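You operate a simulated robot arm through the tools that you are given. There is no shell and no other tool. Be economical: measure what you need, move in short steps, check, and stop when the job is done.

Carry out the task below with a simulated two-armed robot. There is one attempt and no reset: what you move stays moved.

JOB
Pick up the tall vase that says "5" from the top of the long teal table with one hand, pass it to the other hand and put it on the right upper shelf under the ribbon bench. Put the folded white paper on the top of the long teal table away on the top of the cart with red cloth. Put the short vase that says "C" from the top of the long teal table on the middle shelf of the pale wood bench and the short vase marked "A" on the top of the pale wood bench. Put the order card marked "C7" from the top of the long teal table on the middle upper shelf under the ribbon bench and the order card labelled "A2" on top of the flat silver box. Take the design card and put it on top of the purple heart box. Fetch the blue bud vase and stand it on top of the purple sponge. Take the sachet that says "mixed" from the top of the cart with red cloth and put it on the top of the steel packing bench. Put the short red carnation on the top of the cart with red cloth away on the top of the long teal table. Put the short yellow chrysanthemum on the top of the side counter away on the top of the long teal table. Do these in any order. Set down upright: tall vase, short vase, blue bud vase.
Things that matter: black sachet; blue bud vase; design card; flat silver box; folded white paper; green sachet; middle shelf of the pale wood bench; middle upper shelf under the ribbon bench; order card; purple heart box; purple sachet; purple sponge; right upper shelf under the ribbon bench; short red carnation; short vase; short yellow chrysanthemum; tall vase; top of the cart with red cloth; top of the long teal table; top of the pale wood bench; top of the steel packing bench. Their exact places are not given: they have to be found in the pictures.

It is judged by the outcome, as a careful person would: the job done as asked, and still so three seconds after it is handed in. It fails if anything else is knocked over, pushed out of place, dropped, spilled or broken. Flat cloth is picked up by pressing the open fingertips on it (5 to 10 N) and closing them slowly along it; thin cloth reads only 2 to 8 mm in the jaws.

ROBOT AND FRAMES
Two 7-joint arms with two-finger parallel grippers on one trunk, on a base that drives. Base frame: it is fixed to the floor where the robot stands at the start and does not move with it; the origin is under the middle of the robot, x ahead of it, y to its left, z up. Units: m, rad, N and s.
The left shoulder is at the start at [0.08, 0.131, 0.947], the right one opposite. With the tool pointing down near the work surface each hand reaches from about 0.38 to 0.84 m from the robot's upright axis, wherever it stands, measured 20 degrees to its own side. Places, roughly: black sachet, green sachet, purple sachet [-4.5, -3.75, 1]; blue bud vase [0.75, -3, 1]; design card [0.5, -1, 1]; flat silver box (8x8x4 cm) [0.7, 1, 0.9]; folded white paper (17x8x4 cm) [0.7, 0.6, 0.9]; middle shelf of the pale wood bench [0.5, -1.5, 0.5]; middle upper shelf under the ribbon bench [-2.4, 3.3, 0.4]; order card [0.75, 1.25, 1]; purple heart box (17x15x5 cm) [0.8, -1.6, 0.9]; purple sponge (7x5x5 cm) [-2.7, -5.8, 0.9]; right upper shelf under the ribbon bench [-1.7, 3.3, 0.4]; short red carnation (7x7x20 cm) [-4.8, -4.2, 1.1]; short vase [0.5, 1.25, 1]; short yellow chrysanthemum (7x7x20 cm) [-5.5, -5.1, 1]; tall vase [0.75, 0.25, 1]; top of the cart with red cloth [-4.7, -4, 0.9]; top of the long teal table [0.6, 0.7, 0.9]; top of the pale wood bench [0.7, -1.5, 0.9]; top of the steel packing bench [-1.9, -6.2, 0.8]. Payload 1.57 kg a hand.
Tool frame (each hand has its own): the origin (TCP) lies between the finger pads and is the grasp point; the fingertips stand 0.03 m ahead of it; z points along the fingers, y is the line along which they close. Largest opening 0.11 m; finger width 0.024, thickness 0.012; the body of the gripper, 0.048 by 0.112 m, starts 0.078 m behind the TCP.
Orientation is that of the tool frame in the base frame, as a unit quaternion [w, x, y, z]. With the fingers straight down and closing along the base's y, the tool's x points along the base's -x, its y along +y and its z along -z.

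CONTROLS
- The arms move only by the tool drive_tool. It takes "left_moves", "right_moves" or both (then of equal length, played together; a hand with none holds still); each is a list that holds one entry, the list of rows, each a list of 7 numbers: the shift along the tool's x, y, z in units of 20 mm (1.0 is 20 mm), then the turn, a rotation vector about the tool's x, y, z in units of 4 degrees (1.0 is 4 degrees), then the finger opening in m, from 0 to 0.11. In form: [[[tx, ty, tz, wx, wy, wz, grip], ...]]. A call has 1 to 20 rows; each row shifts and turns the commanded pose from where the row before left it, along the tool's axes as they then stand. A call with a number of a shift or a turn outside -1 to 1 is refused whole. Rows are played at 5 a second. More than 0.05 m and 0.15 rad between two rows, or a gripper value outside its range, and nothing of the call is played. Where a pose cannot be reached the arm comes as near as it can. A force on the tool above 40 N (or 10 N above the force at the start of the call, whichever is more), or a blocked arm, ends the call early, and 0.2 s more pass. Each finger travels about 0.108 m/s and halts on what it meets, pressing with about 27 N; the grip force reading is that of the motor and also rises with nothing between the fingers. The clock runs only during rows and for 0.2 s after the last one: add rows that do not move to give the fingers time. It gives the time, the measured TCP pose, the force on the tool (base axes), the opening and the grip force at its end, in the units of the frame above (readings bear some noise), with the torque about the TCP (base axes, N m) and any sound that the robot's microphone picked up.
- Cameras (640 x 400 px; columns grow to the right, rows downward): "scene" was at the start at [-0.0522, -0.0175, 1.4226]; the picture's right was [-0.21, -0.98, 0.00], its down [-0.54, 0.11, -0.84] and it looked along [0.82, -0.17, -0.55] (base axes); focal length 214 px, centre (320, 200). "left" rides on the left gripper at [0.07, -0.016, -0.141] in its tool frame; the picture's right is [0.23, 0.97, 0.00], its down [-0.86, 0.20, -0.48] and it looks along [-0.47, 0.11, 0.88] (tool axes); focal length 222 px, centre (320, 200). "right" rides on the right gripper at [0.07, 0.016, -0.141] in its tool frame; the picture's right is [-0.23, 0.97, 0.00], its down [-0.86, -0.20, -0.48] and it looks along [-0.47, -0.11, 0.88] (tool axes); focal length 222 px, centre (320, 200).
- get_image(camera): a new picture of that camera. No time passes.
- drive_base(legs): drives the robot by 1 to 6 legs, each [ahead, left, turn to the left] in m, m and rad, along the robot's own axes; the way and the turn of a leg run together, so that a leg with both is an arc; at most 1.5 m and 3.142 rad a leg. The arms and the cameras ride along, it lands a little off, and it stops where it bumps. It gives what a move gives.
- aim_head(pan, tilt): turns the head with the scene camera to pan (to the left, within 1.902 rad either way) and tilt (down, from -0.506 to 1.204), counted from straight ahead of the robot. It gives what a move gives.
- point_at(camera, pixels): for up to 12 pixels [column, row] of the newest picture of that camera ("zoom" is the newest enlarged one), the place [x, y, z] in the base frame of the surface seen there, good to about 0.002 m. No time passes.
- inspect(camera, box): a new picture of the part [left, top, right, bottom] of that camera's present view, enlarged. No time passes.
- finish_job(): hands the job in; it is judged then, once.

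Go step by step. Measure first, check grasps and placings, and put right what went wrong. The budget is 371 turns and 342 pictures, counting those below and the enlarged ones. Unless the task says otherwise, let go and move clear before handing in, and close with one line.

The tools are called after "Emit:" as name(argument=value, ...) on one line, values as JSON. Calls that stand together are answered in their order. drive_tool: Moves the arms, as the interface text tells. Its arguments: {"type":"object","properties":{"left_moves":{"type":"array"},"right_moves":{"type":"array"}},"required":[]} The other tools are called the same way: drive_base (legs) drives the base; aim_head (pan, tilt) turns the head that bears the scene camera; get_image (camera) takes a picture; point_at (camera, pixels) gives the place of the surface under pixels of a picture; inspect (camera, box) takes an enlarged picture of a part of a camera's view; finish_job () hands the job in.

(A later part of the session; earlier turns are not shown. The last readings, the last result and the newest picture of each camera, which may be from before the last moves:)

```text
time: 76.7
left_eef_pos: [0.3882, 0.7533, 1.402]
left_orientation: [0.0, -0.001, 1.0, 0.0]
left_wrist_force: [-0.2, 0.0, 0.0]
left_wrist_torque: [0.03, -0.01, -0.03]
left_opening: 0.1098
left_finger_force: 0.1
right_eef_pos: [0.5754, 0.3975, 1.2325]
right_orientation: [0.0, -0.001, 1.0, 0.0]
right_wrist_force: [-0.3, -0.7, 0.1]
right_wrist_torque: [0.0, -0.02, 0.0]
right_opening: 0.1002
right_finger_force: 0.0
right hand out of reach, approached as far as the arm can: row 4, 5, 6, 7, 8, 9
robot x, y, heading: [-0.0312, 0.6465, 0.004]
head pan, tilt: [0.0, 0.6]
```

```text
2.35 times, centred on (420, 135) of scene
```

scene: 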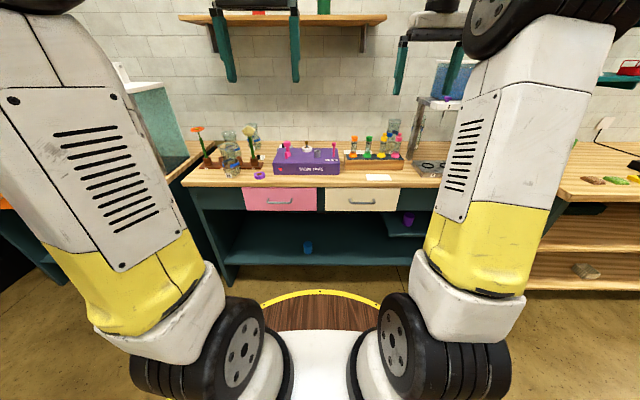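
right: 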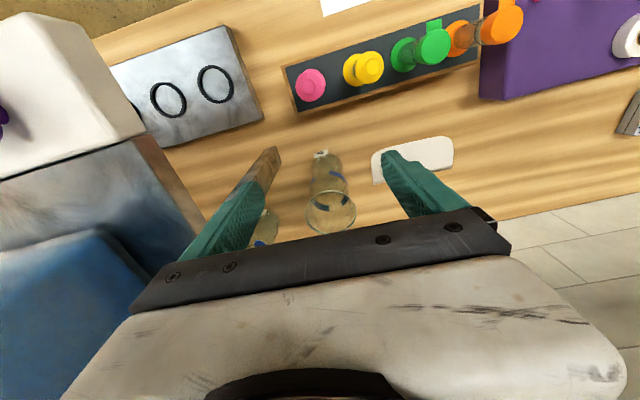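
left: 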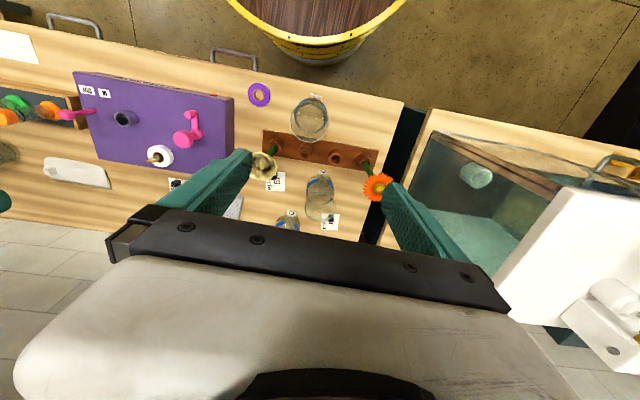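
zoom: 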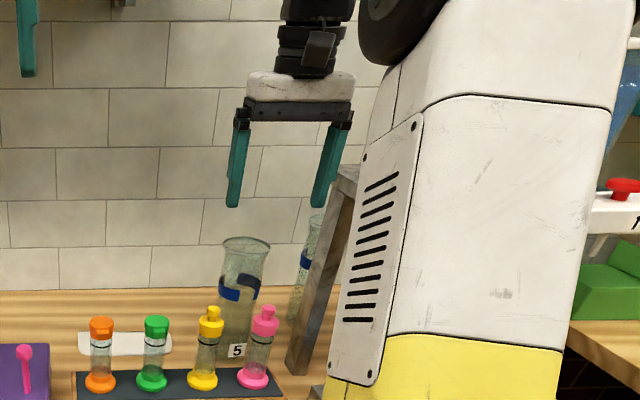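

At that height the arm is out of reach. I'll nudge the base 3 cm ahead and measure the rim height.

Emit:
drive_base(legs=[[0.03, 0, 0]])

Emit:
inspect(camera="right", box=[280, 140, 380, 240])

Emit:
point_at(camera="zoom", pixels=[[310, 20], [262, 320], [390, 330], [320, 365], [300, 120], [345, 165], [320, 270], [280, 270]])

```text
time: 77.6
left_eef_pos: [0.4197, 0.7529, 1.4022]
left_orientation: [-0.001, 0.0, 1.0, 0.001]
left_wrist_force: [0.2, -0.4, -0.3]
left_wrist_torque: [-0.03, -0.04, -0.01]
left_opening: 0.1101
left_finger_force: 0.1
right_eef_pos: [0.6066, 0.3971, 1.2333]
right_orientation: [0.001, -0.001, 1.0, 0.0]
right_wrist_force: [-0.4, -0.5, 0.6]
right_wrist_torque: [-0.04, -0.01, 0.03]
right_opening: 0.1
right_finger_force: 0.2
robot x, y, heading: [-0.0012, 0.6481, 0.001]
head pan, tilt: [0.0, 0.6]
```

```text
4.00 times, centred on (330, 190) of right
```

zoom: 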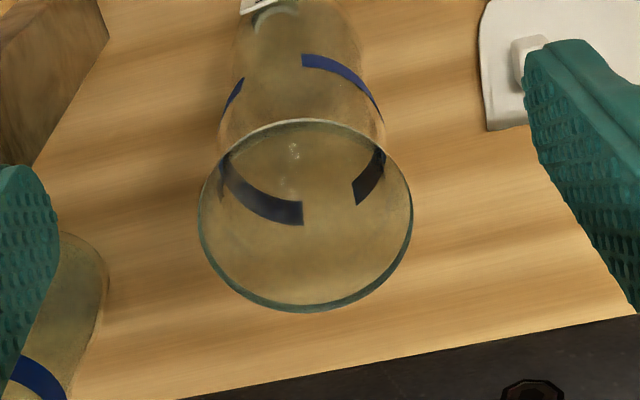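

```text
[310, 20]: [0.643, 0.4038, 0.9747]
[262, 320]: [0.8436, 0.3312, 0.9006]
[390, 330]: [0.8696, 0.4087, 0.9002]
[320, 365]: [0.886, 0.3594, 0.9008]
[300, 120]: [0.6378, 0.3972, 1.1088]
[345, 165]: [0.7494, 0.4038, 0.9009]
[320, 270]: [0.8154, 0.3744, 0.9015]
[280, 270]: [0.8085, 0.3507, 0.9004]
```

Emit:
point_at(camera="zoom", pixels=[[412, 215], [201, 220], [310, 308], [300, 306], [290, 213], [365, 195], [250, 190], [318, 59], [370, 95]])

```text
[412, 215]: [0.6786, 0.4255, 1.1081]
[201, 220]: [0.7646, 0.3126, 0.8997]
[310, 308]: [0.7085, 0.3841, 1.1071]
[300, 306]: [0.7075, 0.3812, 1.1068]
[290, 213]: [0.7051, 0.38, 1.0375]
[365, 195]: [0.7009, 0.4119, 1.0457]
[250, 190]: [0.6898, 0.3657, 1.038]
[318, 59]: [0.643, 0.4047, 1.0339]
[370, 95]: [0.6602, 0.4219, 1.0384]
```

Rim circle centre (0.673, 0.390), radius 35 mm, z 1.108. Lower to 1.16 then forward.

Emit:
drive_tool(right_moves=[[[0, 0, 1, 0, 0, 0, 0.1], [0, 0, 1, 0, 0, 0, 0.1], [0, 0, 1, 0, 0, 0, 0.1], [0, 0, 0.6, 0, 0, 0, 0.1], [-0.85, -0.1, 0, 0, 0, 0, 0.1], [-0.85, -0.1, 0, 0, 0, 0, 0.1], [-0.85, -0.1, 0, 0, 0, 0, 0.1], [-0.8, -0.05, 0, 0, 0, 0, 0.1], [0, 0, 0, 0, 0, 0, 0.1]]])

Emit:
get_image(camera="right")

```text
time: 79.6
left_eef_pos: [0.4194, 0.7531, 1.4024]
left_orientation: [0.0, -0.001, 1.0, 0.0]
left_wrist_force: [-0.4, 0.0, -0.5]
left_wrist_torque: [0.02, -0.04, 0.04]
left_opening: 0.1097
left_finger_force: 0.2
right_eef_pos: [0.6737, 0.3902, 1.1599]
right_orientation: [0.0, 0.0, 1.0, 0.0]
right_wrist_force: [-0.6, -0.3, -1.1]
right_wrist_torque: [-0.01, -0.01, 0.01]
right_opening: 0.1001
right_finger_force: 0.0
robot x, y, heading: [-0.0034, 0.6464, 0.006]
head pan, tilt: [0.0, 0.6]
```

```text
309 pictures are left
```

right: 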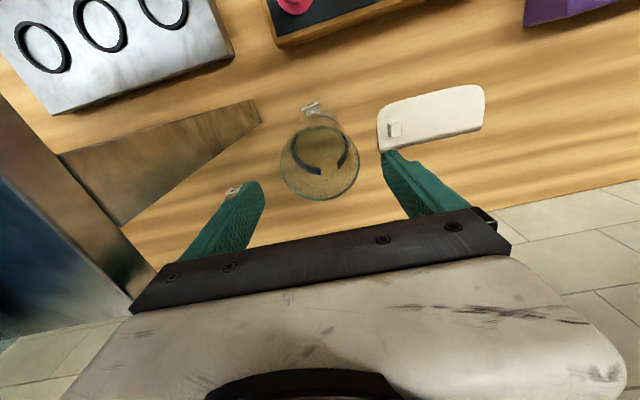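

Centred over the vase. Descending to z≈1.065 and closing.

Emit:
drive_tool(right_moves=[[[0, 0, 1, 0, 0, 0, 0.1], [0, 0, 1, 0, 0, 0, 0.1], [0, 0, 1, 0, 0, 0, 0.1], [0, 0, 1, 0, 0, 0, 0.1], [0, 0, 0.75, 0, 0, 0, 0.1], [0, 0, 0, 0, 0, 0, 0.08], [0, 0, 0, 0, 0, 0, 0.07], [0, 0, 0, 0, 0, 0, 0.06], [0, 0, 0, 0, 0, 0, 0.04], [0, 0, 0, 0, 0, 0, 0.04], [0, 0, 0, 0, 0, 0, 0.04]]])

Emit:
get_image(camera="right")

```text
time: 82.0
left_eef_pos: [0.419, 0.754, 1.4023]
left_orientation: [0.0, 0.0, 1.0, 0.0]
left_wrist_force: [0.3, -0.8, 0.1]
left_wrist_torque: [0.01, -0.02, 0.03]
left_opening: 0.1102
left_finger_force: 0.0
right_eef_pos: [0.6727, 0.3911, 1.0658]
right_orientation: [0.0, 0.0, 1.0, 0.0]
right_wrist_force: [1.4, 0.6, 0.9]
right_wrist_torque: [-0.02, -0.13, 0.03]
right_opening: 0.0708
right_finger_force: 27.2
robot x, y, heading: [0.0007, 0.6467, 0.003]
head pan, tilt: [0.0, 0.6]
```

```text
308 pictures are left
```

right: 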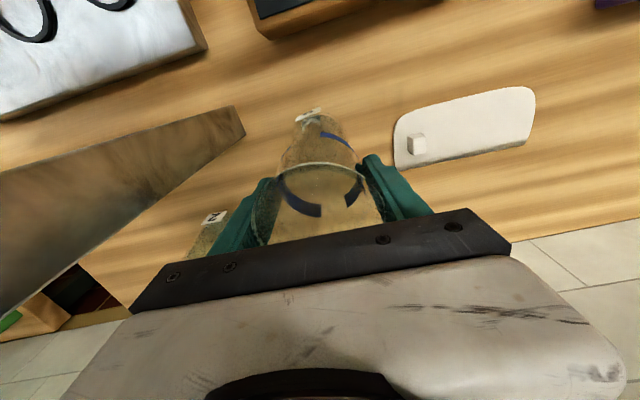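

Gripped at 70.8 mm. Test-lifting 60 mm.

Emit:
drive_tool(right_moves=[[[0, 0, -0.5, 0, 0, 0, 0.04], [0, 0, -0.5, 0, 0, 0, 0.04], [0, 0, -0.5, 0, 0, 0, 0.04], [0, 0, -0.5, 0, 0, 0, 0.04], [0, 0, -0.5, 0, 0, 0, 0.04], [0, 0, -0.5, 0, 0, 0, 0.04], [0, 0, 0, 0, 0, 0, 0.04]]])

Emit:
inspect(camera="scene", box=[320, 50, 520, 220])

Emit:
get_image(camera="right")

```text
time: 83.6
left_eef_pos: [0.4196, 0.7526, 1.4021]
left_orientation: [0.0, -0.001, 1.0, 0.0]
left_wrist_force: [0.6, 0.6, 0.9]
left_wrist_torque: [-0.01, 0.01, -0.01]
left_opening: 0.11
left_finger_force: 0.0
right_eef_pos: [0.6716, 0.3914, 1.1249]
right_orientation: [0.0, -0.001, 1.0, 0.0]
right_wrist_force: [0.6, -0.2, -4.8]
right_wrist_torque: [-0.01, -0.02, 0.03]
right_opening: 0.0706
right_finger_force: 26.8
robot x, y, heading: [-0.0043, 0.6447, -0.001]
head pan, tilt: [0.0, 0.6]
```

```text
2.35 times, centred on (420, 135) of scene
```

zoom: 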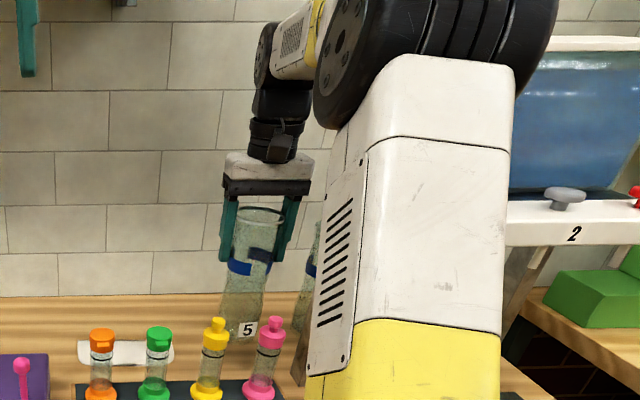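

```text
306 pictures are left
```

right: 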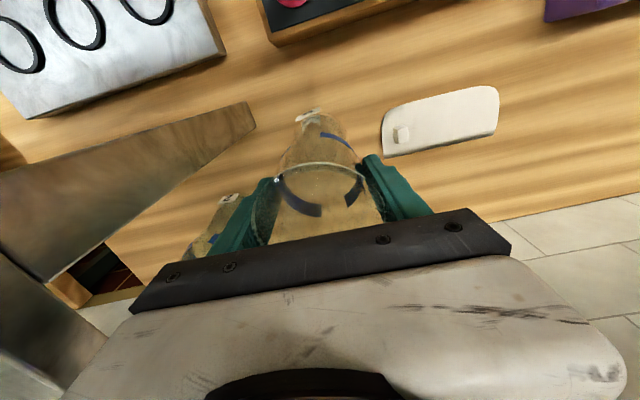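

Vase is held firmly (~0.5 kg). Raising it while retracting slightly to clear the vials.

Emit:
drive_tool(right_moves=[[[0.52, 0, -0.92, 0, 0, 0, 0.04], [0.52, 0, -0.92, 0, 0, 0, 0.04], [0.52, 0, -0.92, 0, 0, 0, 0.04], [0.52, 0, -0.92, 0, 0, 0, 0.04], [0.52, 0, -0.92, 0, 0, 0, 0.04], [0.52, 0, -0.92, 0, 0, 0, 0.04], [0.4, 0, -0.95, 0, 0, 0, 0.04], [0.4, 0, -0.95, 0, 0, 0, 0.04], [0.4, 0, -0.95, 0, 0, 0, 0.04], [0.4, 0, -0.95, 0, 0, 0, 0.04], [0.4, 0, -0.95, 0, 0, 0, 0.04], [0, 0, 0, 0, 0, 0, 0.04]]])

Emit:
get_image(camera="scene")

```text
time: 86.2
left_eef_pos: [0.4181, 0.7541, 1.4008]
left_orientation: [-0.001, -0.001, 1.0, 0.0]
left_wrist_force: [-0.6, -0.3, -0.3]
left_wrist_torque: [-0.01, 0.02, 0.04]
left_opening: 0.11
left_finger_force: 0.1
right_eef_pos: [0.5713, 0.3909, 1.329]
right_orientation: [0.001, 0.0, 1.0, -0.001]
right_wrist_force: [0.0, -0.2, -5.1]
right_wrist_torque: [0.0, 0.0, 0.0]
right_opening: 0.0705
right_finger_force: 27.4
robot x, y, heading: [-0.0007, 0.6443, -0.001]
head pan, tilt: [0.0, 0.6]
```

```text
305 pictures are left
```

scene: 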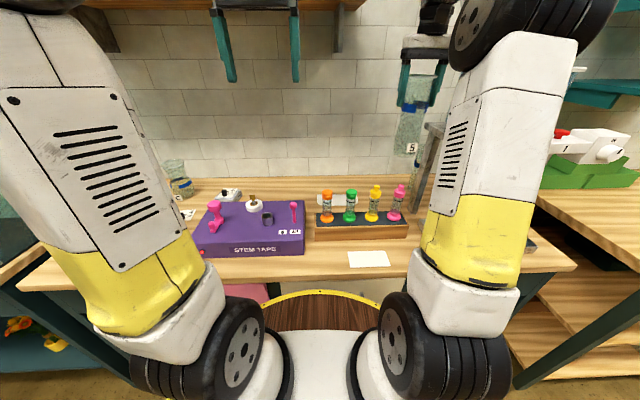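

Vase is clear of everything. Backing the base off the table, then shifting right hand inward while pitching the left hand to horizontal for the handover.

Emit:
drive_base(legs=[[-0.6, 0, 0]])

Emit:
drive_tool(left_moves=[[[0, 0, 0, 0, -1, 0, 0.11], [0, 0, 0, 0, -1, 0, 0.11], [0, 0, 0, 0, -1, 0, 0.11], [0, 0, 0, 0, -1, 0, 0.11], [0, 0, 0, 0, -1, 0, 0.11], [0, 0, 0, 0, -1, 0, 0.11], [0, 0, 0, 0, -1, 0, 0.11], [0, 0, 0, 0, -1, 0, 0.11], [0, 0, 0, 0, -1, 0, 0.11], [0, 0, 0, 0, -1, 0, 0.11], [0, 0, 0, 0, -1, 0, 0.11], [0, 0, 0, 0, -1, 0, 0.11], [0, 0, 0, 0, -1, 0, 0.11], [0, 0, 0, 0, -1, 0, 0.11], [0, 0, 0, 0, -1, 0, 0.11], [0, 0, 0, 0, -1, 0, 0.11], [0, 0, 0, 0, -1, 0, 0.11], [0, 0, 0, 0, -1, 0, 0.11], [0, 0, 0, 0, -1, 0, 0.11], [0, 0, 0, 0, -1, 0, 0.11]]], right_moves=[[[0, 0.4, 0.12, 0, 0, 0, 0.04], [0, 0.4, 0.12, 0, 0, 0, 0.04], [0, 0.4, 0.12, 0, 0, 0, 0.04], [0, 0.4, 0.12, 0, 0, 0, 0.04], [0, 0.4, 0.12, 0, 0, 0, 0.04], [0, 0.4, 0.12, 0, 0, 0, 0.04], [0, 0.4, 0.12, 0, 0, 0, 0.04], [0, 0.4, 0.12, 0, 0, 0, 0.04], [0, 0.4, 0.12, 0, 0, 0, 0.04], [0, 0.4, 0.12, 0, 0, 0, 0.04], [0, 0.4, 0.12, 0, 0, 0, 0.04], [0, 0.4, 0.12, 0, 0, 0, 0.04], [0, 0.4, 0.12, 0, 0, 0, 0.04], [0, 0.4, 0.12, 0, 0, 0, 0.04], [0, 0.4, 0.12, 0, 0, 0, 0.04], [0, 0.4, 0.12, 0, 0, 0, 0.04], [0, 0.4, 0.12, 0, 0, 0, 0.04], [0, 0.4, 0.12, 0, 0, 0, 0.04], [0, 0.3, 0.12, 0, 0, 0, 0.04], [0, 0, 0, 0, 0, 0, 0.04]]])

Emit:
drive_tool(left_moves=[[[0, 0, 0, 0, -1, 0, 0.11], [0, 0, 0, 0, -1, 0, 0.11], [0, 0, 0, 0, -0.5, 0, 0.11], [0, 0, 0, 1, 0, 0, 0.11], [0, 0, 0, 1, 0, 0, 0.11], [0, 0, 0, 1, 0, 0, 0.11], [0, 0, 0, 1, 0, 0, 0.11], [0, 0, 0, 1, 0, 0, 0.11], [0, 0, 0, 1, 0, 0, 0.11], [0, 0, 0, 1, 0, 0, 0.11], [0, 0, 0, 0.5, 0, 0, 0.11]]])

Emit:
get_image(camera="scene")

```text
time: 89.6
left_eef_pos: [-0.1794, 0.7509, 1.4018]
left_orientation: [0.0, 0.005, 1.0, 0.0]
left_wrist_force: [0.7, 0.4, 0.3]
left_wrist_torque: [-0.02, 0.03, 0.01]
left_opening: 0.11
left_finger_force: 0.0
right_eef_pos: [-0.032, 0.3868, 1.3292]
right_orientation: [0.0, 0.005, 1.0, 0.0]
right_wrist_force: [0.1, -0.6, -5.9]
right_wrist_torque: [0.02, 0.0, -0.04]
right_opening: 0.0708
right_finger_force: 27.1
robot x, y, heading: [-0.6017, 0.6464, -0.011]
head pan, tilt: [0.0, 0.6]
```

```text
time: 93.8
left_eef_pos: [-0.1794, 0.7531, 1.402]
left_orientation: [0.644, 0.005, 0.765, -0.004]
left_wrist_force: [0.3, -0.2, 0.2]
left_wrist_torque: [0.0, 0.0, 0.0]
left_opening: 0.1101
left_finger_force: 0.0
right_eef_pos: [-0.0318, 0.5375, 1.2828]
right_orientation: [-0.001, 0.005, 1.0, 0.001]
right_wrist_force: [0.0, -0.3, -5.3]
right_wrist_torque: [-0.03, 0.02, 0.0]
right_opening: 0.0706
right_finger_force: 26.9
robot x, y, heading: [-0.5988, 0.6514, -0.009]
head pan, tilt: [0.0, 0.6]
```

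```text
time: 96.2
left_eef_pos: [-0.1811, 0.7511, 1.4022]
left_orientation: [0.682, 0.187, 0.682, -0.186]
left_wrist_force: [-0.1, -0.4, -0.3]
left_wrist_torque: [0.03, -0.01, -0.03]
left_opening: 0.1099
left_finger_force: 0.1
right_eef_pos: [-0.0316, 0.5376, 1.284]
right_orientation: [0.0, 0.005, 1.0, 0.0]
right_wrist_force: [0.6, -0.3, -5.4]
right_wrist_torque: [-0.02, 0.0, 0.04]
right_opening: 0.0705
right_finger_force: 27.1
robot x, y, heading: [-0.5987, 0.6517, -0.009]
head pan, tilt: [0.0, 0.6]
```

```text
304 pictures are left
```

scene: 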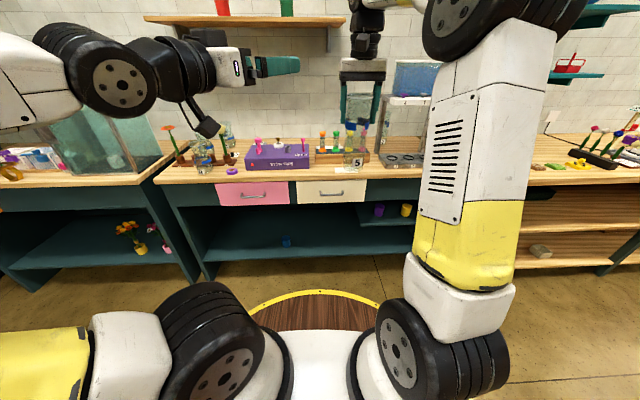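

Left tool is horizontal, pointing 30° right. Vase axis is 0.237 m ahead, 0.108 m to tool -y and the grip height 0.232 m lower. Moving down/sideways and part-way forward.

Emit:
drive_tool(left_moves=[[[0.967, -0.45, 0, 0, 0, 0, 0.11], [0.967, -0.45, 0, 0, 0, 0, 0.11], [0.967, -0.45, 0, 0, 0, 0, 0.11], [0.967, -0.45, 0, 0, 0, 0, 0.11], [0.967, -0.45, 0, 0, 0, 0, 0.11], [0.967, -0.45, 0, 0, 0, 0, 0.11], [0.967, -0.45, 0, 0, 0, 0, 0.11], [0.967, -0.45, 0, 0, 0, 0, 0.11], [0.967, -0.45, 0, 0, 0, 0, 0.11], [0.967, -0.45, 0, 0, 0, 0, 0.11], [0.967, -0.45, 0, 0, 0, 0, 0.11], [0.967, -0.45, 0, 0, 0, 0, 0.11], [0, 0, 1, 0, 0, 0, 0.11], [0, 0, 1, 0, 0, 0, 0.11], [0, 0, 1, 0, 0, 0, 0.11], [0, 0, 1, 0, 0, 0, 0.11], [0, 0, 1, 0, 0, 0, 0.11], [0, 0, 0, 0, 0, 0, 0.11]]])

Emit:
get_image(camera="scene")

Emit:
get_image(camera="left")

```text
time: 100.0
left_eef_pos: [-0.0594, 0.6205, 1.3326]
left_orientation: [0.682, 0.187, 0.682, -0.186]
left_wrist_force: [-20.1, 9.0, -2.0]
left_wrist_torque: [0.05, 0.1, -1.32]
left_opening: 0.1099
left_finger_force: 0.0
left hand out of reach, approached as far as the arm can: row 3, 4, 5, 6, 7, 8, 9, 10, 11, 12
right_eef_pos: [-0.0311, 0.5356, 1.2841]
right_orientation: [0.002, 0.007, 1.0, -0.001]
right_wrist_force: [20.9, -10.1, -3.2]
right_wrist_torque: [0.55, 0.89, -0.14]
right_opening: 0.0704
right_finger_force: 26.9
robot x, y, heading: [-0.6032, 0.6473, -0.011]
head pan, tilt: [0.0, 0.6]
```

```text
303 pictures are left
```

scene: 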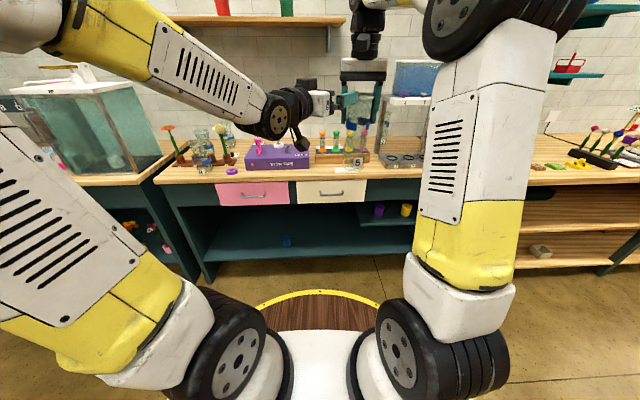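

```text
302 pictures are left
```

left: 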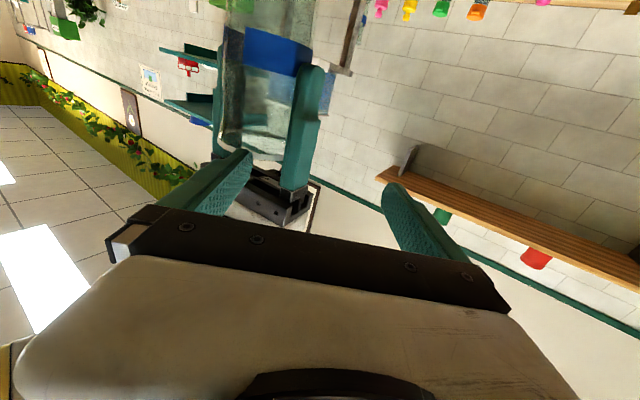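

The left finger contacts the right hand (20 N) since the arm could not descend. Backing straight out.

Emit:
drive_tool(left_moves=[[[0, 0, -1, 0, 0, 0, 0.11], [0, 0, -1, 0, 0, 0, 0.11], [0, 0, -1, 0, 0, 0, 0.11], [0, 0, -1, 0, 0, 0, 0.11], [0, 0, -1, 0, 0, 0, 0.11], [0, 0, 0, 0, 0, 0, 0.11]]])

Emit:
get_image(camera="scene")

Emit:
get_image(camera="right")

```text
time: 101.4
left_eef_pos: [-0.1442, 0.676, 1.331]
left_orientation: [0.681, 0.187, 0.683, -0.186]
left_wrist_force: [0.1, 0.6, -0.2]
left_wrist_torque: [-0.01, -0.01, 0.03]
left_opening: 0.1101
left_finger_force: 0.0
right_eef_pos: [-0.0311, 0.5377, 1.2839]
right_orientation: [0.0, 0.005, 1.0, 0.0]
right_wrist_force: [0.4, -0.3, -5.7]
right_wrist_torque: [-0.01, -0.04, 0.0]
right_opening: 0.0704
right_finger_force: 26.9
robot x, y, heading: [-0.6021, 0.6484, -0.007]
head pan, tilt: [0.0, 0.6]
```

```text
301 pictures are left
```

scene: 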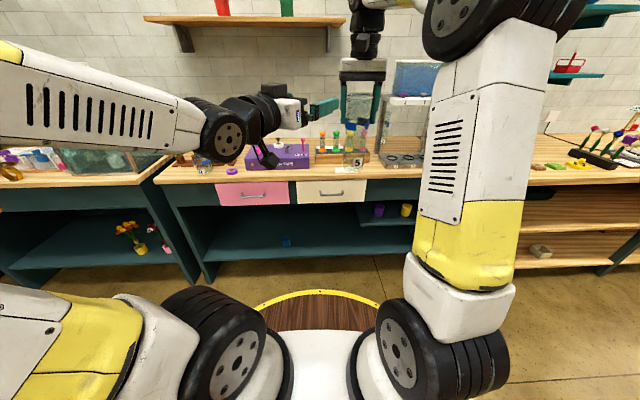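

```text
300 pictures are left
```

right: 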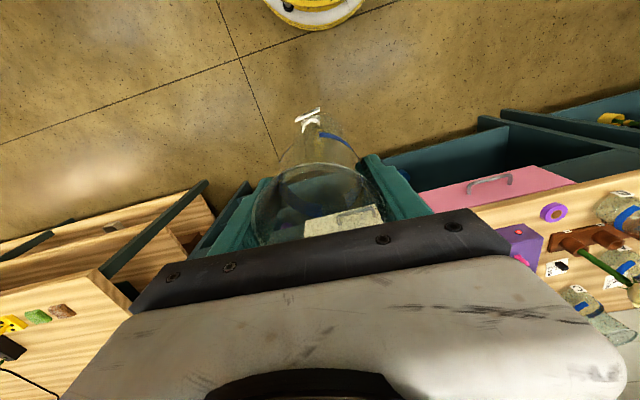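

Vase is still secure. The folded left arm can't get lower so near; I'll lower the right hand and move it farther forward, making the handover point farther out.

Emit:
drive_tool(right_moves=[[[-0.7, 0, 1, 0, 0, 0, 0.04], [-0.7, 0, 1, 0, 0, 0, 0.04], [-0.7, 0, 1, 0, 0, 0, 0.04], [-0.7, 0, 1, 0, 0, 0, 0.04], [-0.7, 0, 1, 0, 0, 0, 0.04], [-0.7, 0, 1, 0, 0, 0, 0.04], [-0.7, 0, 1, 0, 0, 0, 0.04], [0, 0, 0, 0, 0, 0, 0.04]]])

Emit:
drive_tool(left_moves=[[[0.9, -0.1, 0.4, 0, 0, 0, 0.11], [0.9, -0.1, 0.4, 0, 0, 0, 0.11], [0.9, -0.1, 0.4, 0, 0, 0, 0.11], [0.9, -0.1, 0.4, 0, 0, 0, 0.11], [0.9, -0.1, 0.4, 0, 0, 0, 0.11], [0.9, -0.1, 0.4, 0, 0, 0, 0.11]]])

Emit:
get_image(camera="scene")

```text
time: 103.2
left_eef_pos: [-0.1425, 0.6741, 1.331]
left_orientation: [0.681, 0.187, 0.683, -0.186]
left_wrist_force: [-0.4, 0.0, 0.1]
left_wrist_torque: [-0.01, 0.01, 0.01]
left_opening: 0.1099
left_finger_force: 0.1
right_eef_pos: [0.0667, 0.536, 1.1462]
right_orientation: [0.0, 0.005, 1.0, 0.0]
right_wrist_force: [0.5, 0.4, -5.7]
right_wrist_torque: [-0.01, 0.0, 0.02]
right_opening: 0.0704
right_finger_force: 26.5
robot x, y, heading: [-0.6005, 0.6441, -0.01]
head pan, tilt: [0.0, 0.6]
```

```text
time: 104.6
left_eef_pos: [-0.0758, 0.6364, 1.2576]
left_orientation: [0.682, 0.186, 0.683, -0.186]
left_wrist_force: [0.4, 0.5, 0.1]
left_wrist_torque: [0.0, -0.01, -0.01]
left_opening: 0.1098
left_finger_force: 0.1
left hand out of reach, approached as far as the arm can: row 1, 2, 3, 4, 5, 6
right_eef_pos: [0.0667, 0.5361, 1.1469]
right_orientation: [0.001, 0.005, 1.0, -0.001]
right_wrist_force: [-1.0, 0.0, -4.3]
right_wrist_torque: [-0.02, -0.03, -0.01]
right_opening: 0.0706
right_finger_force: 27.2
robot x, y, heading: [-0.6024, 0.6498, -0.016]
head pan, tilt: [0.0, 0.6]
```

```text
299 pictures are left
```

scene: 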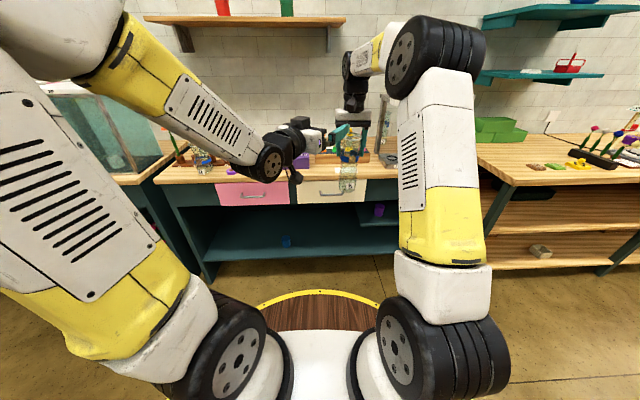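

Following a wrist limit, so I'll pitch the left tool 30° downward, then approach along that slanted axis.

Emit:
drive_tool(left_moves=[[[0, 0, 0, 0, 1, 0, 0.11], [0, 0, 0, 0, 1, 0, 0.11], [0, 0, 0, 0, 1, 0, 0.11], [0, 0, 0, 0, 1, 0, 0.11], [0, 0, 0, 0, 1, 0, 0.11], [0, 0, 0, 0, 1, 0, 0.11], [0, 0, 0, 0, 1, 0, 0.11], [0, 0, 0, 0, 0.5, 0, 0.11], [0.85, -0.11, 0.5, 0, 0, 0, 0.11], [0.85, -0.11, 0.5, 0, 0, 0, 0.11], [0.85, -0.11, 0.5, 0, 0, 0, 0.11], [0.85, -0.11, 0.5, 0, 0, 0, 0.11], [0.85, -0.11, 0.5, 0, 0, 0, 0.11], [0.85, -0.11, 0.5, 0, 0, 0, 0.11], [0, 0, 0, 0, 0, 0, 0.11]]])

Emit:
get_image(camera="scene")

Emit:
get_image(camera="left")

```text
time: 107.8
left_eef_pos: [-0.0813, 0.6228, 1.1415]
left_orientation: [0.482, 0.228, 0.836, -0.132]
left_wrist_force: [-0.4, 0.1, 0.4]
left_wrist_torque: [-0.02, 0.0, -0.01]
left_opening: 0.1101
left_finger_force: 0.1
right_eef_pos: [0.0676, 0.5362, 1.1456]
right_orientation: [0.0, 0.005, 1.0, 0.0]
right_wrist_force: [-0.3, 0.3, -5.7]
right_wrist_torque: [0.03, 0.01, -0.01]
right_opening: 0.0702
right_finger_force: 27.0
robot x, y, heading: [-0.6013, 0.6501, -0.009]
head pan, tilt: [0.0, 0.6]
```

```text
298 pictures are left
```

scene: 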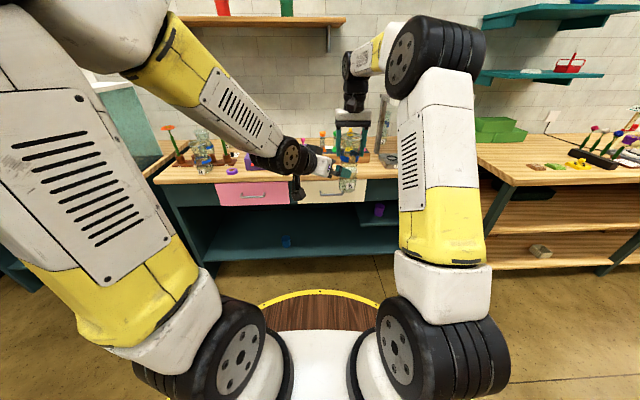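

```text
297 pictures are left
```

left: 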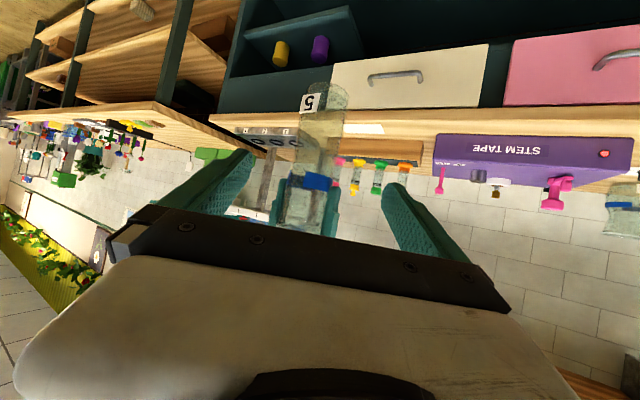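

Aligned: the vase axis is 0.200 m straight along the tool. Advance with force watch.

Emit:
drive_tool(left_moves=[[[0, 0, 1, 0, 0, 0, 0.11], [0, 0, 1, 0, 0, 0, 0.11], [0, 0, 1, 0, 0, 0, 0.11], [0, 0, 1, 0, 0, 0, 0.11], [0, 0, 1, 0, 0, 0, 0.11], [0, 0, 1, 0, 0, 0, 0.11], [0, 0, 0, 0, 0, 0, 0.11]]])

Emit:
get_image(camera="left")

Emit:
inspect(camera="scene", box=[260, 80, 420, 220])

```text
time: 109.4
left_eef_pos: [0.0084, 0.5703, 1.0793]
left_orientation: [0.483, 0.228, 0.835, -0.132]
left_wrist_force: [-0.1, -0.1, -0.7]
left_wrist_torque: [0.0, 0.03, 0.01]
left_opening: 0.1101
left_finger_force: 0.1
right_eef_pos: [0.066, 0.5357, 1.1465]
right_orientation: [0.0, 0.004, 1.0, 0.0]
right_wrist_force: [-0.7, -0.5, -5.0]
right_wrist_torque: [-0.03, -0.04, -0.04]
right_opening: 0.0703
right_finger_force: 26.9
robot x, y, heading: [-0.604, 0.6483, -0.014]
head pan, tilt: [0.0, 0.6]
```

```text
296 pictures are left
```

left: 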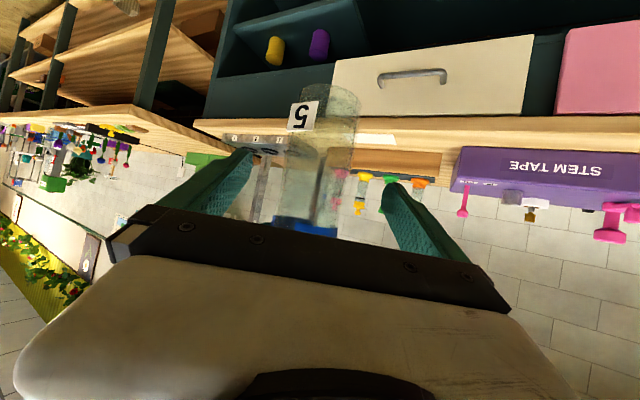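

```text
2.86 times, centred on (340, 150) of scene
```

zoom: 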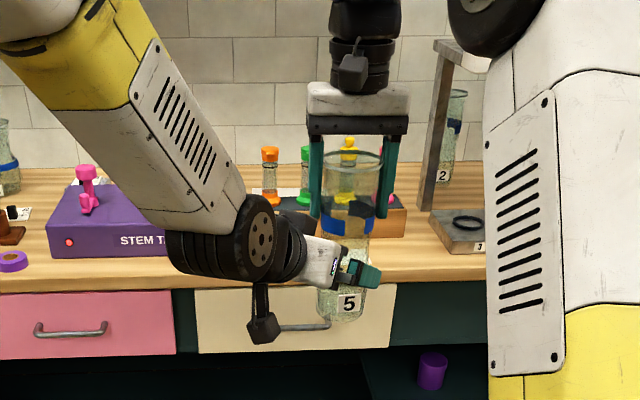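

Good alignment. Advance the last 78 mm and close.

Emit:
drive_tool(left_moves=[[[0, 0, 1, 0, 0, 0, 0.11], [0, 0, 1, 0, 0, 0, 0.11], [0, 0, 1, 0, 0, 0, 0.11], [0, 0, 0.8, 0, 0, 0, 0.11], [0, 0, 0, 0, 0, 0, 0.09], [0, 0, 0, 0, 0, 0, 0.08], [0, 0, 0, 0, 0, 0, 0.07], [0, 0, 0, 0, 0, 0, 0.06], [0, 0, 0, 0, 0, 0, 0.05], [0, 0, 0, 0, 0, 0, 0.03], [0, 0, 0, 0, 0, 0, 0.03], [0, 0, 0, 0, 0, 0, 0.03]]])

Emit:
inspect(camera="scene", box=[260, 80, 420, 220])

```text
time: 112.0
left_eef_pos: [0.0668, 0.5369, 1.0415]
left_orientation: [0.482, 0.228, 0.836, -0.131]
left_wrist_force: [0.0, -1.8, 0.5]
left_wrist_torque: [0.21, 0.0, 0.34]
left_opening: 0.0697
left_finger_force: 26.9
right_eef_pos: [0.0682, 0.5362, 1.1445]
right_orientation: [0.0, 0.005, 1.0, 0.001]
right_wrist_force: [-0.6, 2.1, -4.6]
right_wrist_torque: [-0.03, 0.08, -0.37]
right_opening: 0.0703
right_finger_force: 26.9
robot x, y, heading: [-0.599, 0.6505, -0.01]
head pan, tilt: [0.0, 0.6]
```

```text
2.86 times, centred on (340, 150) of scene
```

zoom: 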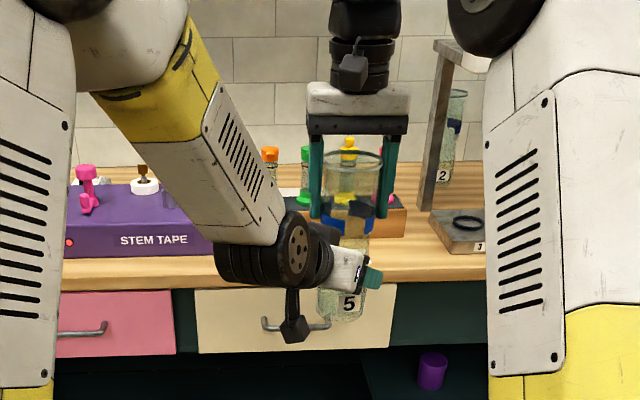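

Left grips at 69.7 mm. Opening right hand and lifting it away.

Emit:
drive_tool(right_moves=[[[0, 0, 0, 0, 0, 0, 0.09], [0, 0, 0, 0, 0, 0, 0.1], [0, 0, 0, 0, 0, 0, 0.1], [0, 0, -0.5, 0, 0, 0, 0.1], [0, 0, -1, 0, 0, 0, 0.1], [0, 0, -1, 0, 0, 0, 0.1], [0, 0, -1, 0, 0, 0, 0.1], [0.5, 0, -1, 0, 0, 0, 0.1], [0.5, -0.5, -1, 0, 0, 0, 0.1], [0.5, -1, -1, 0, 0, 0, 0.1], [0.5, -1, -0.5, 0, 0, 0, 0.1], [0.5, -1, -0.5, 0, 0, 0, 0.1], [0.5, -1, 0, 0, 0, 0, 0.1]]])

Emit:
get_image(camera="scene")

```text
time: 114.8
left_eef_pos: [0.0666, 0.536, 1.0413]
left_orientation: [0.482, 0.229, 0.835, -0.132]
left_wrist_force: [0.3, 0.0, 0.2]
left_wrist_torque: [-0.03, -0.04, -0.04]
left_opening: 0.0694
left_finger_force: 27.1
right_eef_pos: [0.0048, 0.4472, 1.2915]
right_orientation: [-0.001, 0.005, 1.0, 0.0]
right_wrist_force: [-0.3, 0.5, 0.1]
right_wrist_torque: [0.0, 0.03, 0.01]
right_opening: 0.1
right_finger_force: 0.0
robot x, y, heading: [-0.5989, 0.6482, -0.011]
head pan, tilt: [0.0, 0.6]
```

```text
293 pictures are left
```

scene: 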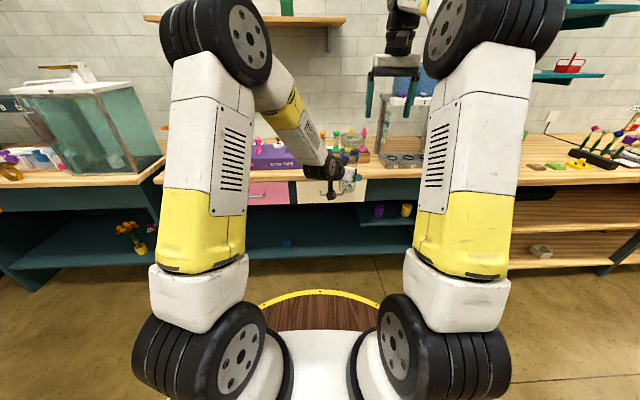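

The left force reads near zero; I'll verify that the vase is in the left hand.

Emit:
inspect(camera="scene", box=[290, 100, 400, 220])

Emit:
get_image(camera="left")

```text
3.33 times, centred on (345, 160) of scene
```

zoom: 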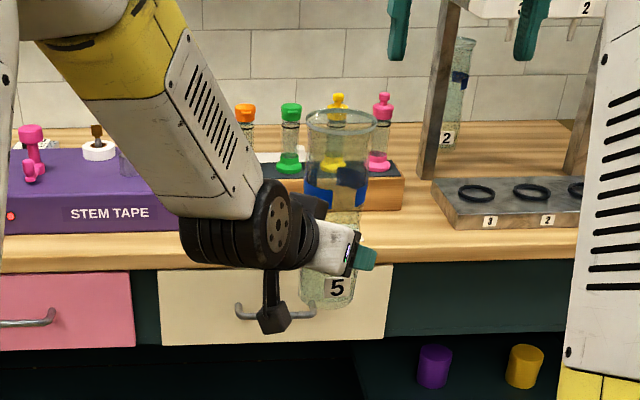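

```text
291 pictures are left
```

left: 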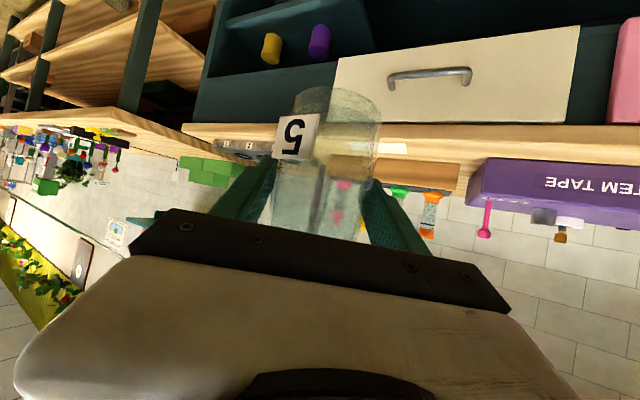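

The vase is safely in the left hand. I'll raise it and pull it in before going for card C7.

Emit:
drive_tool(left_moves=[[[-0.317, 0.394, -0.95, 0, 0, 0, 0.03], [-0.317, 0.394, -0.95, 0, 0, 0, 0.03], [-0.317, 0.394, -0.95, 0, 0, 0, 0.03], [-0.317, 0.394, -0.95, 0, 0, 0, 0.03], [-0.317, 0.394, -0.95, 0, 0, 0, 0.03], [-0.317, 0.394, -0.95, 0, 0, 0, 0.03], [-0.317, 0.394, -0.95, 0, 0, 0, 0.03], [-0.317, 0.394, -0.95, 0, 0, 0, 0.03], [-0.317, 0.394, -0.95, 0, 0, 0, 0.03], [-0.317, 0.394, -0.95, 0, 0, 0, 0.03], [-0.317, 0.394, -0.95, 0, 0, 0, 0.03], [-0.317, 0.394, -0.95, 0, 0, 0, 0.03], [-0.317, 0.394, -0.95, 0, 0, 0, 0.03], [-0.317, 0.394, -0.95, 0, 0, 0, 0.03], [-0.317, 0.394, -0.95, 0, 0, 0, 0.03], [-0.317, 0.394, -0.95, 0, 0, 0, 0.03]]], right_moves=[[[0, 0, 0, 0, 0, -1, 0.06], [0, 0, 0, 0, 0, -1, 0.06], [0, 0, 0, 0, 0, -1, 0.06], [0, 0, 0, 0, 0, -1, 0.06], [0, 0, 0, 0, 0, -1, 0.06], [0, 0, 0, 0, 0, -1, 0.06], [0, 0, 0, 0, 0, -1, 0.06], [0, 0, 0, 0, 0, -1, 0.06], [0, 0, 0, 0, 0, -1, 0.06], [0, 0, 0, 0, 0, -1, 0.06], [0, 0, 0, 0, 0, -1, 0.06], [0, 0, 0, 0, 0, -1, 0.06], [0, 0, 0, 0, 0, -1, 0.06], [0, 0, 0, 0, 0, -1, 0.06], [0, 0, 0, 0, 0, -1, 0.06], [0, 0, 0, 0, 0, -1, 0.06]]])

Emit:
drive_tool(right_moves=[[[0, 0, 0, 0, 0, -1, 0.06], [0, 0, 0, 0, 0, -1, 0.06], [0, 0, 0, 0, 0, -1, 0.06], [0, 0, 0, 0, 0, -1, 0.06], [0, 0, 0, 0, 0, -1, 0.06], [0, 0, 0, 0, 0, -1, 0.06], [0, 0, 0, 0, 0, -0.5, 0.06]]])

Emit:
get_image(camera="scene")

```text
time: 118.2
left_eef_pos: [-0.0525, 0.7557, 1.2816]
left_orientation: [0.482, 0.228, 0.836, -0.131]
left_wrist_force: [0.8, -0.3, -5.1]
left_wrist_torque: [-0.02, 0.0, 0.01]
left_opening: 0.0694
left_finger_force: 26.8
right_eef_pos: [0.0061, 0.4472, 1.2934]
right_orientation: [0.0, -0.526, 0.851, 0.0]
right_wrist_force: [-0.4, 0.7, -0.5]
right_wrist_torque: [0.0, 0.02, -0.01]
right_opening: 0.0601
right_finger_force: 0.0
robot x, y, heading: [-0.6009, 0.6459, -0.011]
head pan, tilt: [0.0, 0.6]
```

```text
time: 119.8
left_eef_pos: [-0.053, 0.7543, 1.28]
left_orientation: [0.482, 0.228, 0.835, -0.132]
left_wrist_force: [-0.3, -0.4, -5.7]
left_wrist_torque: [-0.02, 0.01, 0.03]
left_opening: 0.0693
left_finger_force: 26.6
right_eef_pos: [0.0073, 0.4459, 1.2936]
right_orientation: [0.0, -0.704, 0.711, 0.0]
right_wrist_force: [-0.1, -0.2, -0.1]
right_wrist_torque: [0.0, 0.01, 0.02]
right_opening: 0.0599
right_finger_force: 0.0
robot x, y, heading: [-0.6, 0.6494, -0.015]
head pan, tilt: [0.0, 0.6]
```

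```text
290 pictures are left
```

scene: 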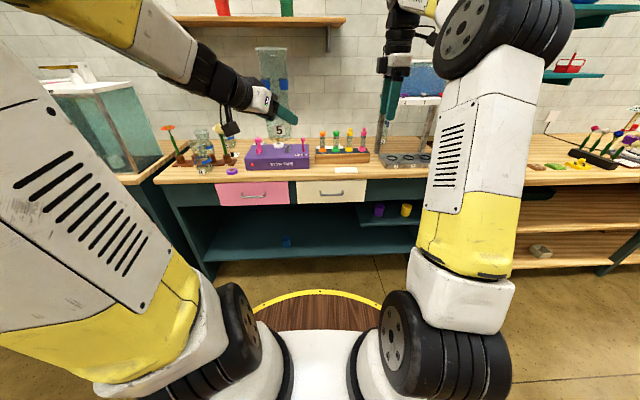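

Vase weight now shows (5 N). Drive to the card C7.

Emit:
drive_base(legs=[[0, 0.62, 0.012], [0.53, 0, 0]])

Emit:
aim_head(pan=0.0, tilt=0.75)

Emit:
get_image(camera="scene")

Emit:
get_image(camera="right")

```text
time: 126.0
left_eef_pos: [0.487, 1.3898, 1.2804]
left_orientation: [0.483, 0.221, 0.837, -0.128]
left_wrist_force: [-0.2, 0.2, -4.6]
left_wrist_torque: [-0.03, 0.0, -0.02]
left_opening: 0.0692
left_finger_force: 27.3
right_eef_pos: [0.551, 1.0823, 1.2937]
right_orientation: [0.0, 0.709, -0.705, 0.0]
right_wrist_force: [-0.4, 0.4, 0.3]
right_wrist_torque: [0.03, 0.03, 0.01]
right_opening: 0.0602
right_finger_force: 0.0
robot x, y, heading: [-0.0583, 1.2736, 0.009]
head pan, tilt: [0.0, 0.6]
```

```text
time: 126.7
left_eef_pos: [0.4865, 1.3889, 1.2808]
left_orientation: [0.483, 0.222, 0.837, -0.128]
left_wrist_force: [0.9, -0.2, -5.4]
left_wrist_torque: [-0.02, 0.01, 0.0]
left_opening: 0.0695
left_finger_force: 26.8
right_eef_pos: [0.5511, 1.0827, 1.2946]
right_orientation: [0.0, 0.71, -0.704, 0.0]
right_wrist_force: [-0.1, -0.2, -0.6]
right_wrist_torque: [-0.01, 0.0, 0.02]
right_opening: 0.0601
right_finger_force: 0.0
robot x, y, heading: [-0.0554, 1.2721, 0.006]
head pan, tilt: [0.0, 0.75]
```

```text
289 pictures are left
```

scene: 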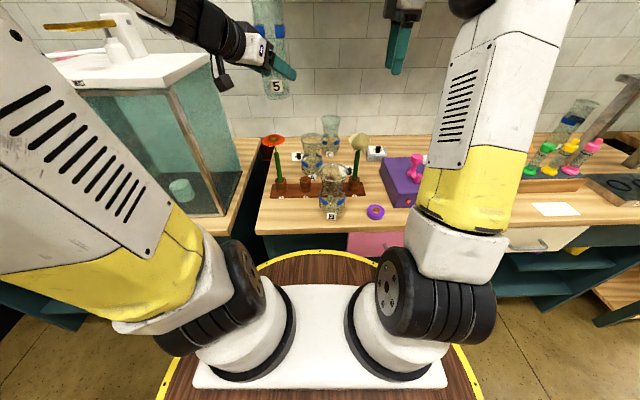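

```text
288 pictures are left
```

right: 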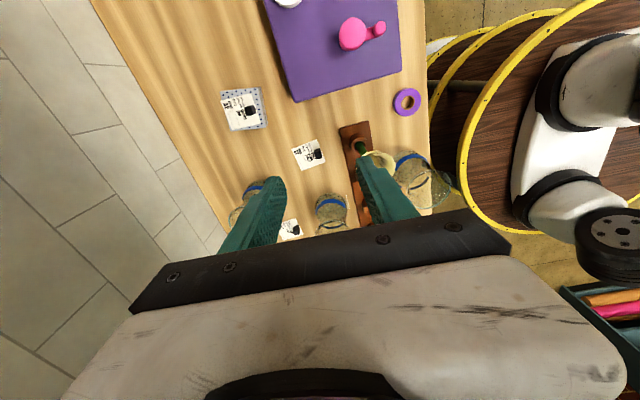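

Card C7 is at (308,154) in the right view. Measuring its knob and the rose.

Emit:
inspect(camera="right", box=[270, 120, 400, 210])

Emit:
point_at(camera="zoom", pixels=[[205, 175], [215, 190], [228, 185], [150, 150], [240, 95], [280, 165], [470, 150], [560, 180]])

```text
4.44 times, centred on (335, 165) of right
```

zoom: 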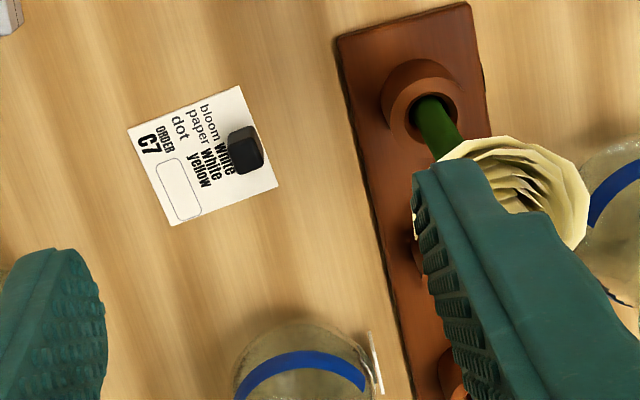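

```text
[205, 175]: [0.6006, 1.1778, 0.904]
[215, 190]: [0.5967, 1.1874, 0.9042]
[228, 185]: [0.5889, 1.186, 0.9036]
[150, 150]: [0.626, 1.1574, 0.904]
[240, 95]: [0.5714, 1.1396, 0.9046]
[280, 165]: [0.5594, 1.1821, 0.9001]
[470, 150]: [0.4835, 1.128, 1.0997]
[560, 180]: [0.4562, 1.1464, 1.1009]
```

Emit:
point_at(camera="zoom", pixels=[[240, 140], [250, 160], [236, 165], [255, 150], [232, 140], [240, 130], [128, 130], [172, 225], [277, 185]])

```text
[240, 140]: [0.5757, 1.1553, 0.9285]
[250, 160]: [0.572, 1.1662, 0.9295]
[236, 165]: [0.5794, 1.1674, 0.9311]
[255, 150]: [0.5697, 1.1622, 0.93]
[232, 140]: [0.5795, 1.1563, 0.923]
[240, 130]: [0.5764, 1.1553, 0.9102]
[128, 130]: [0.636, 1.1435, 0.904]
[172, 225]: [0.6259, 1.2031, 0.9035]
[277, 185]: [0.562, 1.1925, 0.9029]
```

Knob centre (0.575, 1.162), card turned ~9°. Moving above with matching yaw, stopping at z≈1.0.

Emit:
drive_tool(right_moves=[[[-0.264, -0.08, 0.967, 0, 0, -0.15, 0.06], [-0.264, -0.08, 0.967, 0, 0, -0.15, 0.06], [-0.264, -0.08, 0.967, 0, 0, -0.15, 0.06], [-0.264, -0.08, 0.967, 0, 0, -0.15, 0.06], [-0.264, -0.08, 0.967, 0, 0, -0.15, 0.06], [-0.264, -0.08, 0.967, 0, 0, -0.15, 0.06], [-0.264, -0.08, 0.967, 0, 0, -0.15, 0.06], [-0.264, -0.08, 0.967, 0, 0, -0.15, 0.06], [-0.264, -0.08, 0.967, 0, 0, -0.15, 0.06], [-0.264, -0.08, 0.967, 0, 0, -0.15, 0.06], [-0.264, -0.08, 0.967, 0, 0, -0.15, 0.06], [-0.264, -0.08, 0.967, 0, 0, -0.15, 0.06], [-0.264, -0.08, 0.967, 0, 0, -0.15, 0.06], [-0.264, -0.08, 0.967, 0, 0, -0.15, 0.06], [-0.264, -0.08, 0.967, 0, 0, -0.15, 0.06], [0, 0, 0, 0, 0, 0, 0.06]]])

Emit:
get_image(camera="right")

```text
time: 130.1
left_eef_pos: [0.4864, 1.3894, 1.2809]
left_orientation: [0.483, 0.222, 0.837, -0.128]
left_wrist_force: [0.0, 0.9, -5.0]
left_wrist_torque: [0.03, -0.03, 0.01]
left_opening: 0.0694
left_finger_force: 27.1
right_eef_pos: [0.568, 1.1626, 1.0047]
right_orientation: [0.0, 0.762, -0.647, 0.0]
right_wrist_force: [-0.2, 1.2, -0.6]
right_wrist_torque: [0.01, 0.04, -0.02]
right_opening: 0.0597
right_finger_force: 0.1
robot x, y, heading: [-0.0573, 1.2757, 0.004]
head pan, tilt: [0.0, 0.75]
```

```text
286 pictures are left
```

right: 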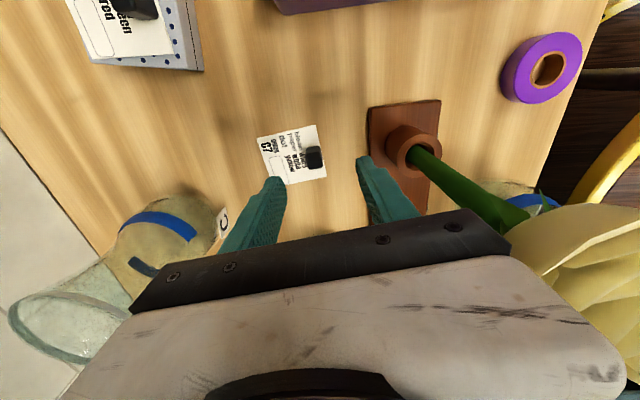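

Aligned; nudge +5 mm x, descend to z≈0.939 and close.

Emit:
drive_tool(right_moves=[[[0, -0.28, 1, 0, 0, 0, 0.055], [0, 0, 1, 0, 0, 0, 0.055], [0, 0, 1, 0, 0, 0, 0.055], [0, 0, 0.25, 0, 0, 0, 0.055], [0, 0, 0, 0, 0, 0, 0.03], [0, 0, 0, 0, 0, 0, 0.0], [0, 0, 0, 0, 0, 0, 0.0], [0, 0, 0, 0, 0, 0, 0.0], [0, 0, -1, 0, 0, 0, 0.0], [0, 0, -1, 0, 0, 0, 0.0], [0, 0, -1, 0, 0, 0, 0.0], [0, 0, 0, 0, 0, 0, 0.0]]])

Emit:
get_image(camera="right")

```text
time: 132.7
left_eef_pos: [0.4857, 1.3893, 1.281]
left_orientation: [0.484, 0.22, 0.837, -0.127]
left_wrist_force: [0.4, 0.4, -5.9]
left_wrist_torque: [-0.03, 0.01, -0.02]
left_opening: 0.0696
left_finger_force: 26.7
right_eef_pos: [0.5743, 1.1638, 1.0005]
right_orientation: [0.0, 0.762, -0.647, 0.0]
right_wrist_force: [1.4, 0.8, -0.2]
right_wrist_torque: [-0.01, 0.01, 0.0]
right_opening: 0.0145
right_finger_force: 26.6
robot x, y, heading: [-0.0559, 1.2696, 0.008]
head pan, tilt: [0.0, 0.75]
```

```text
285 pictures are left
```

right: 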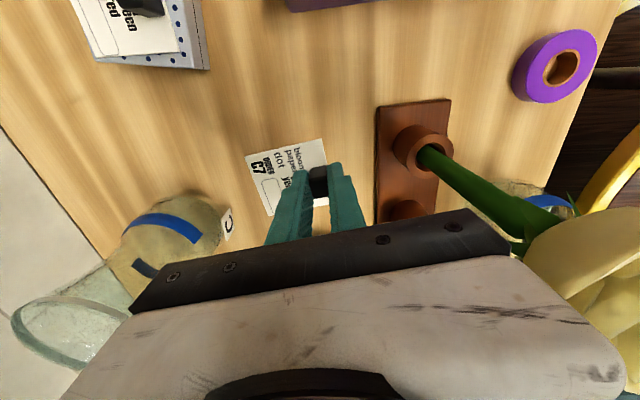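

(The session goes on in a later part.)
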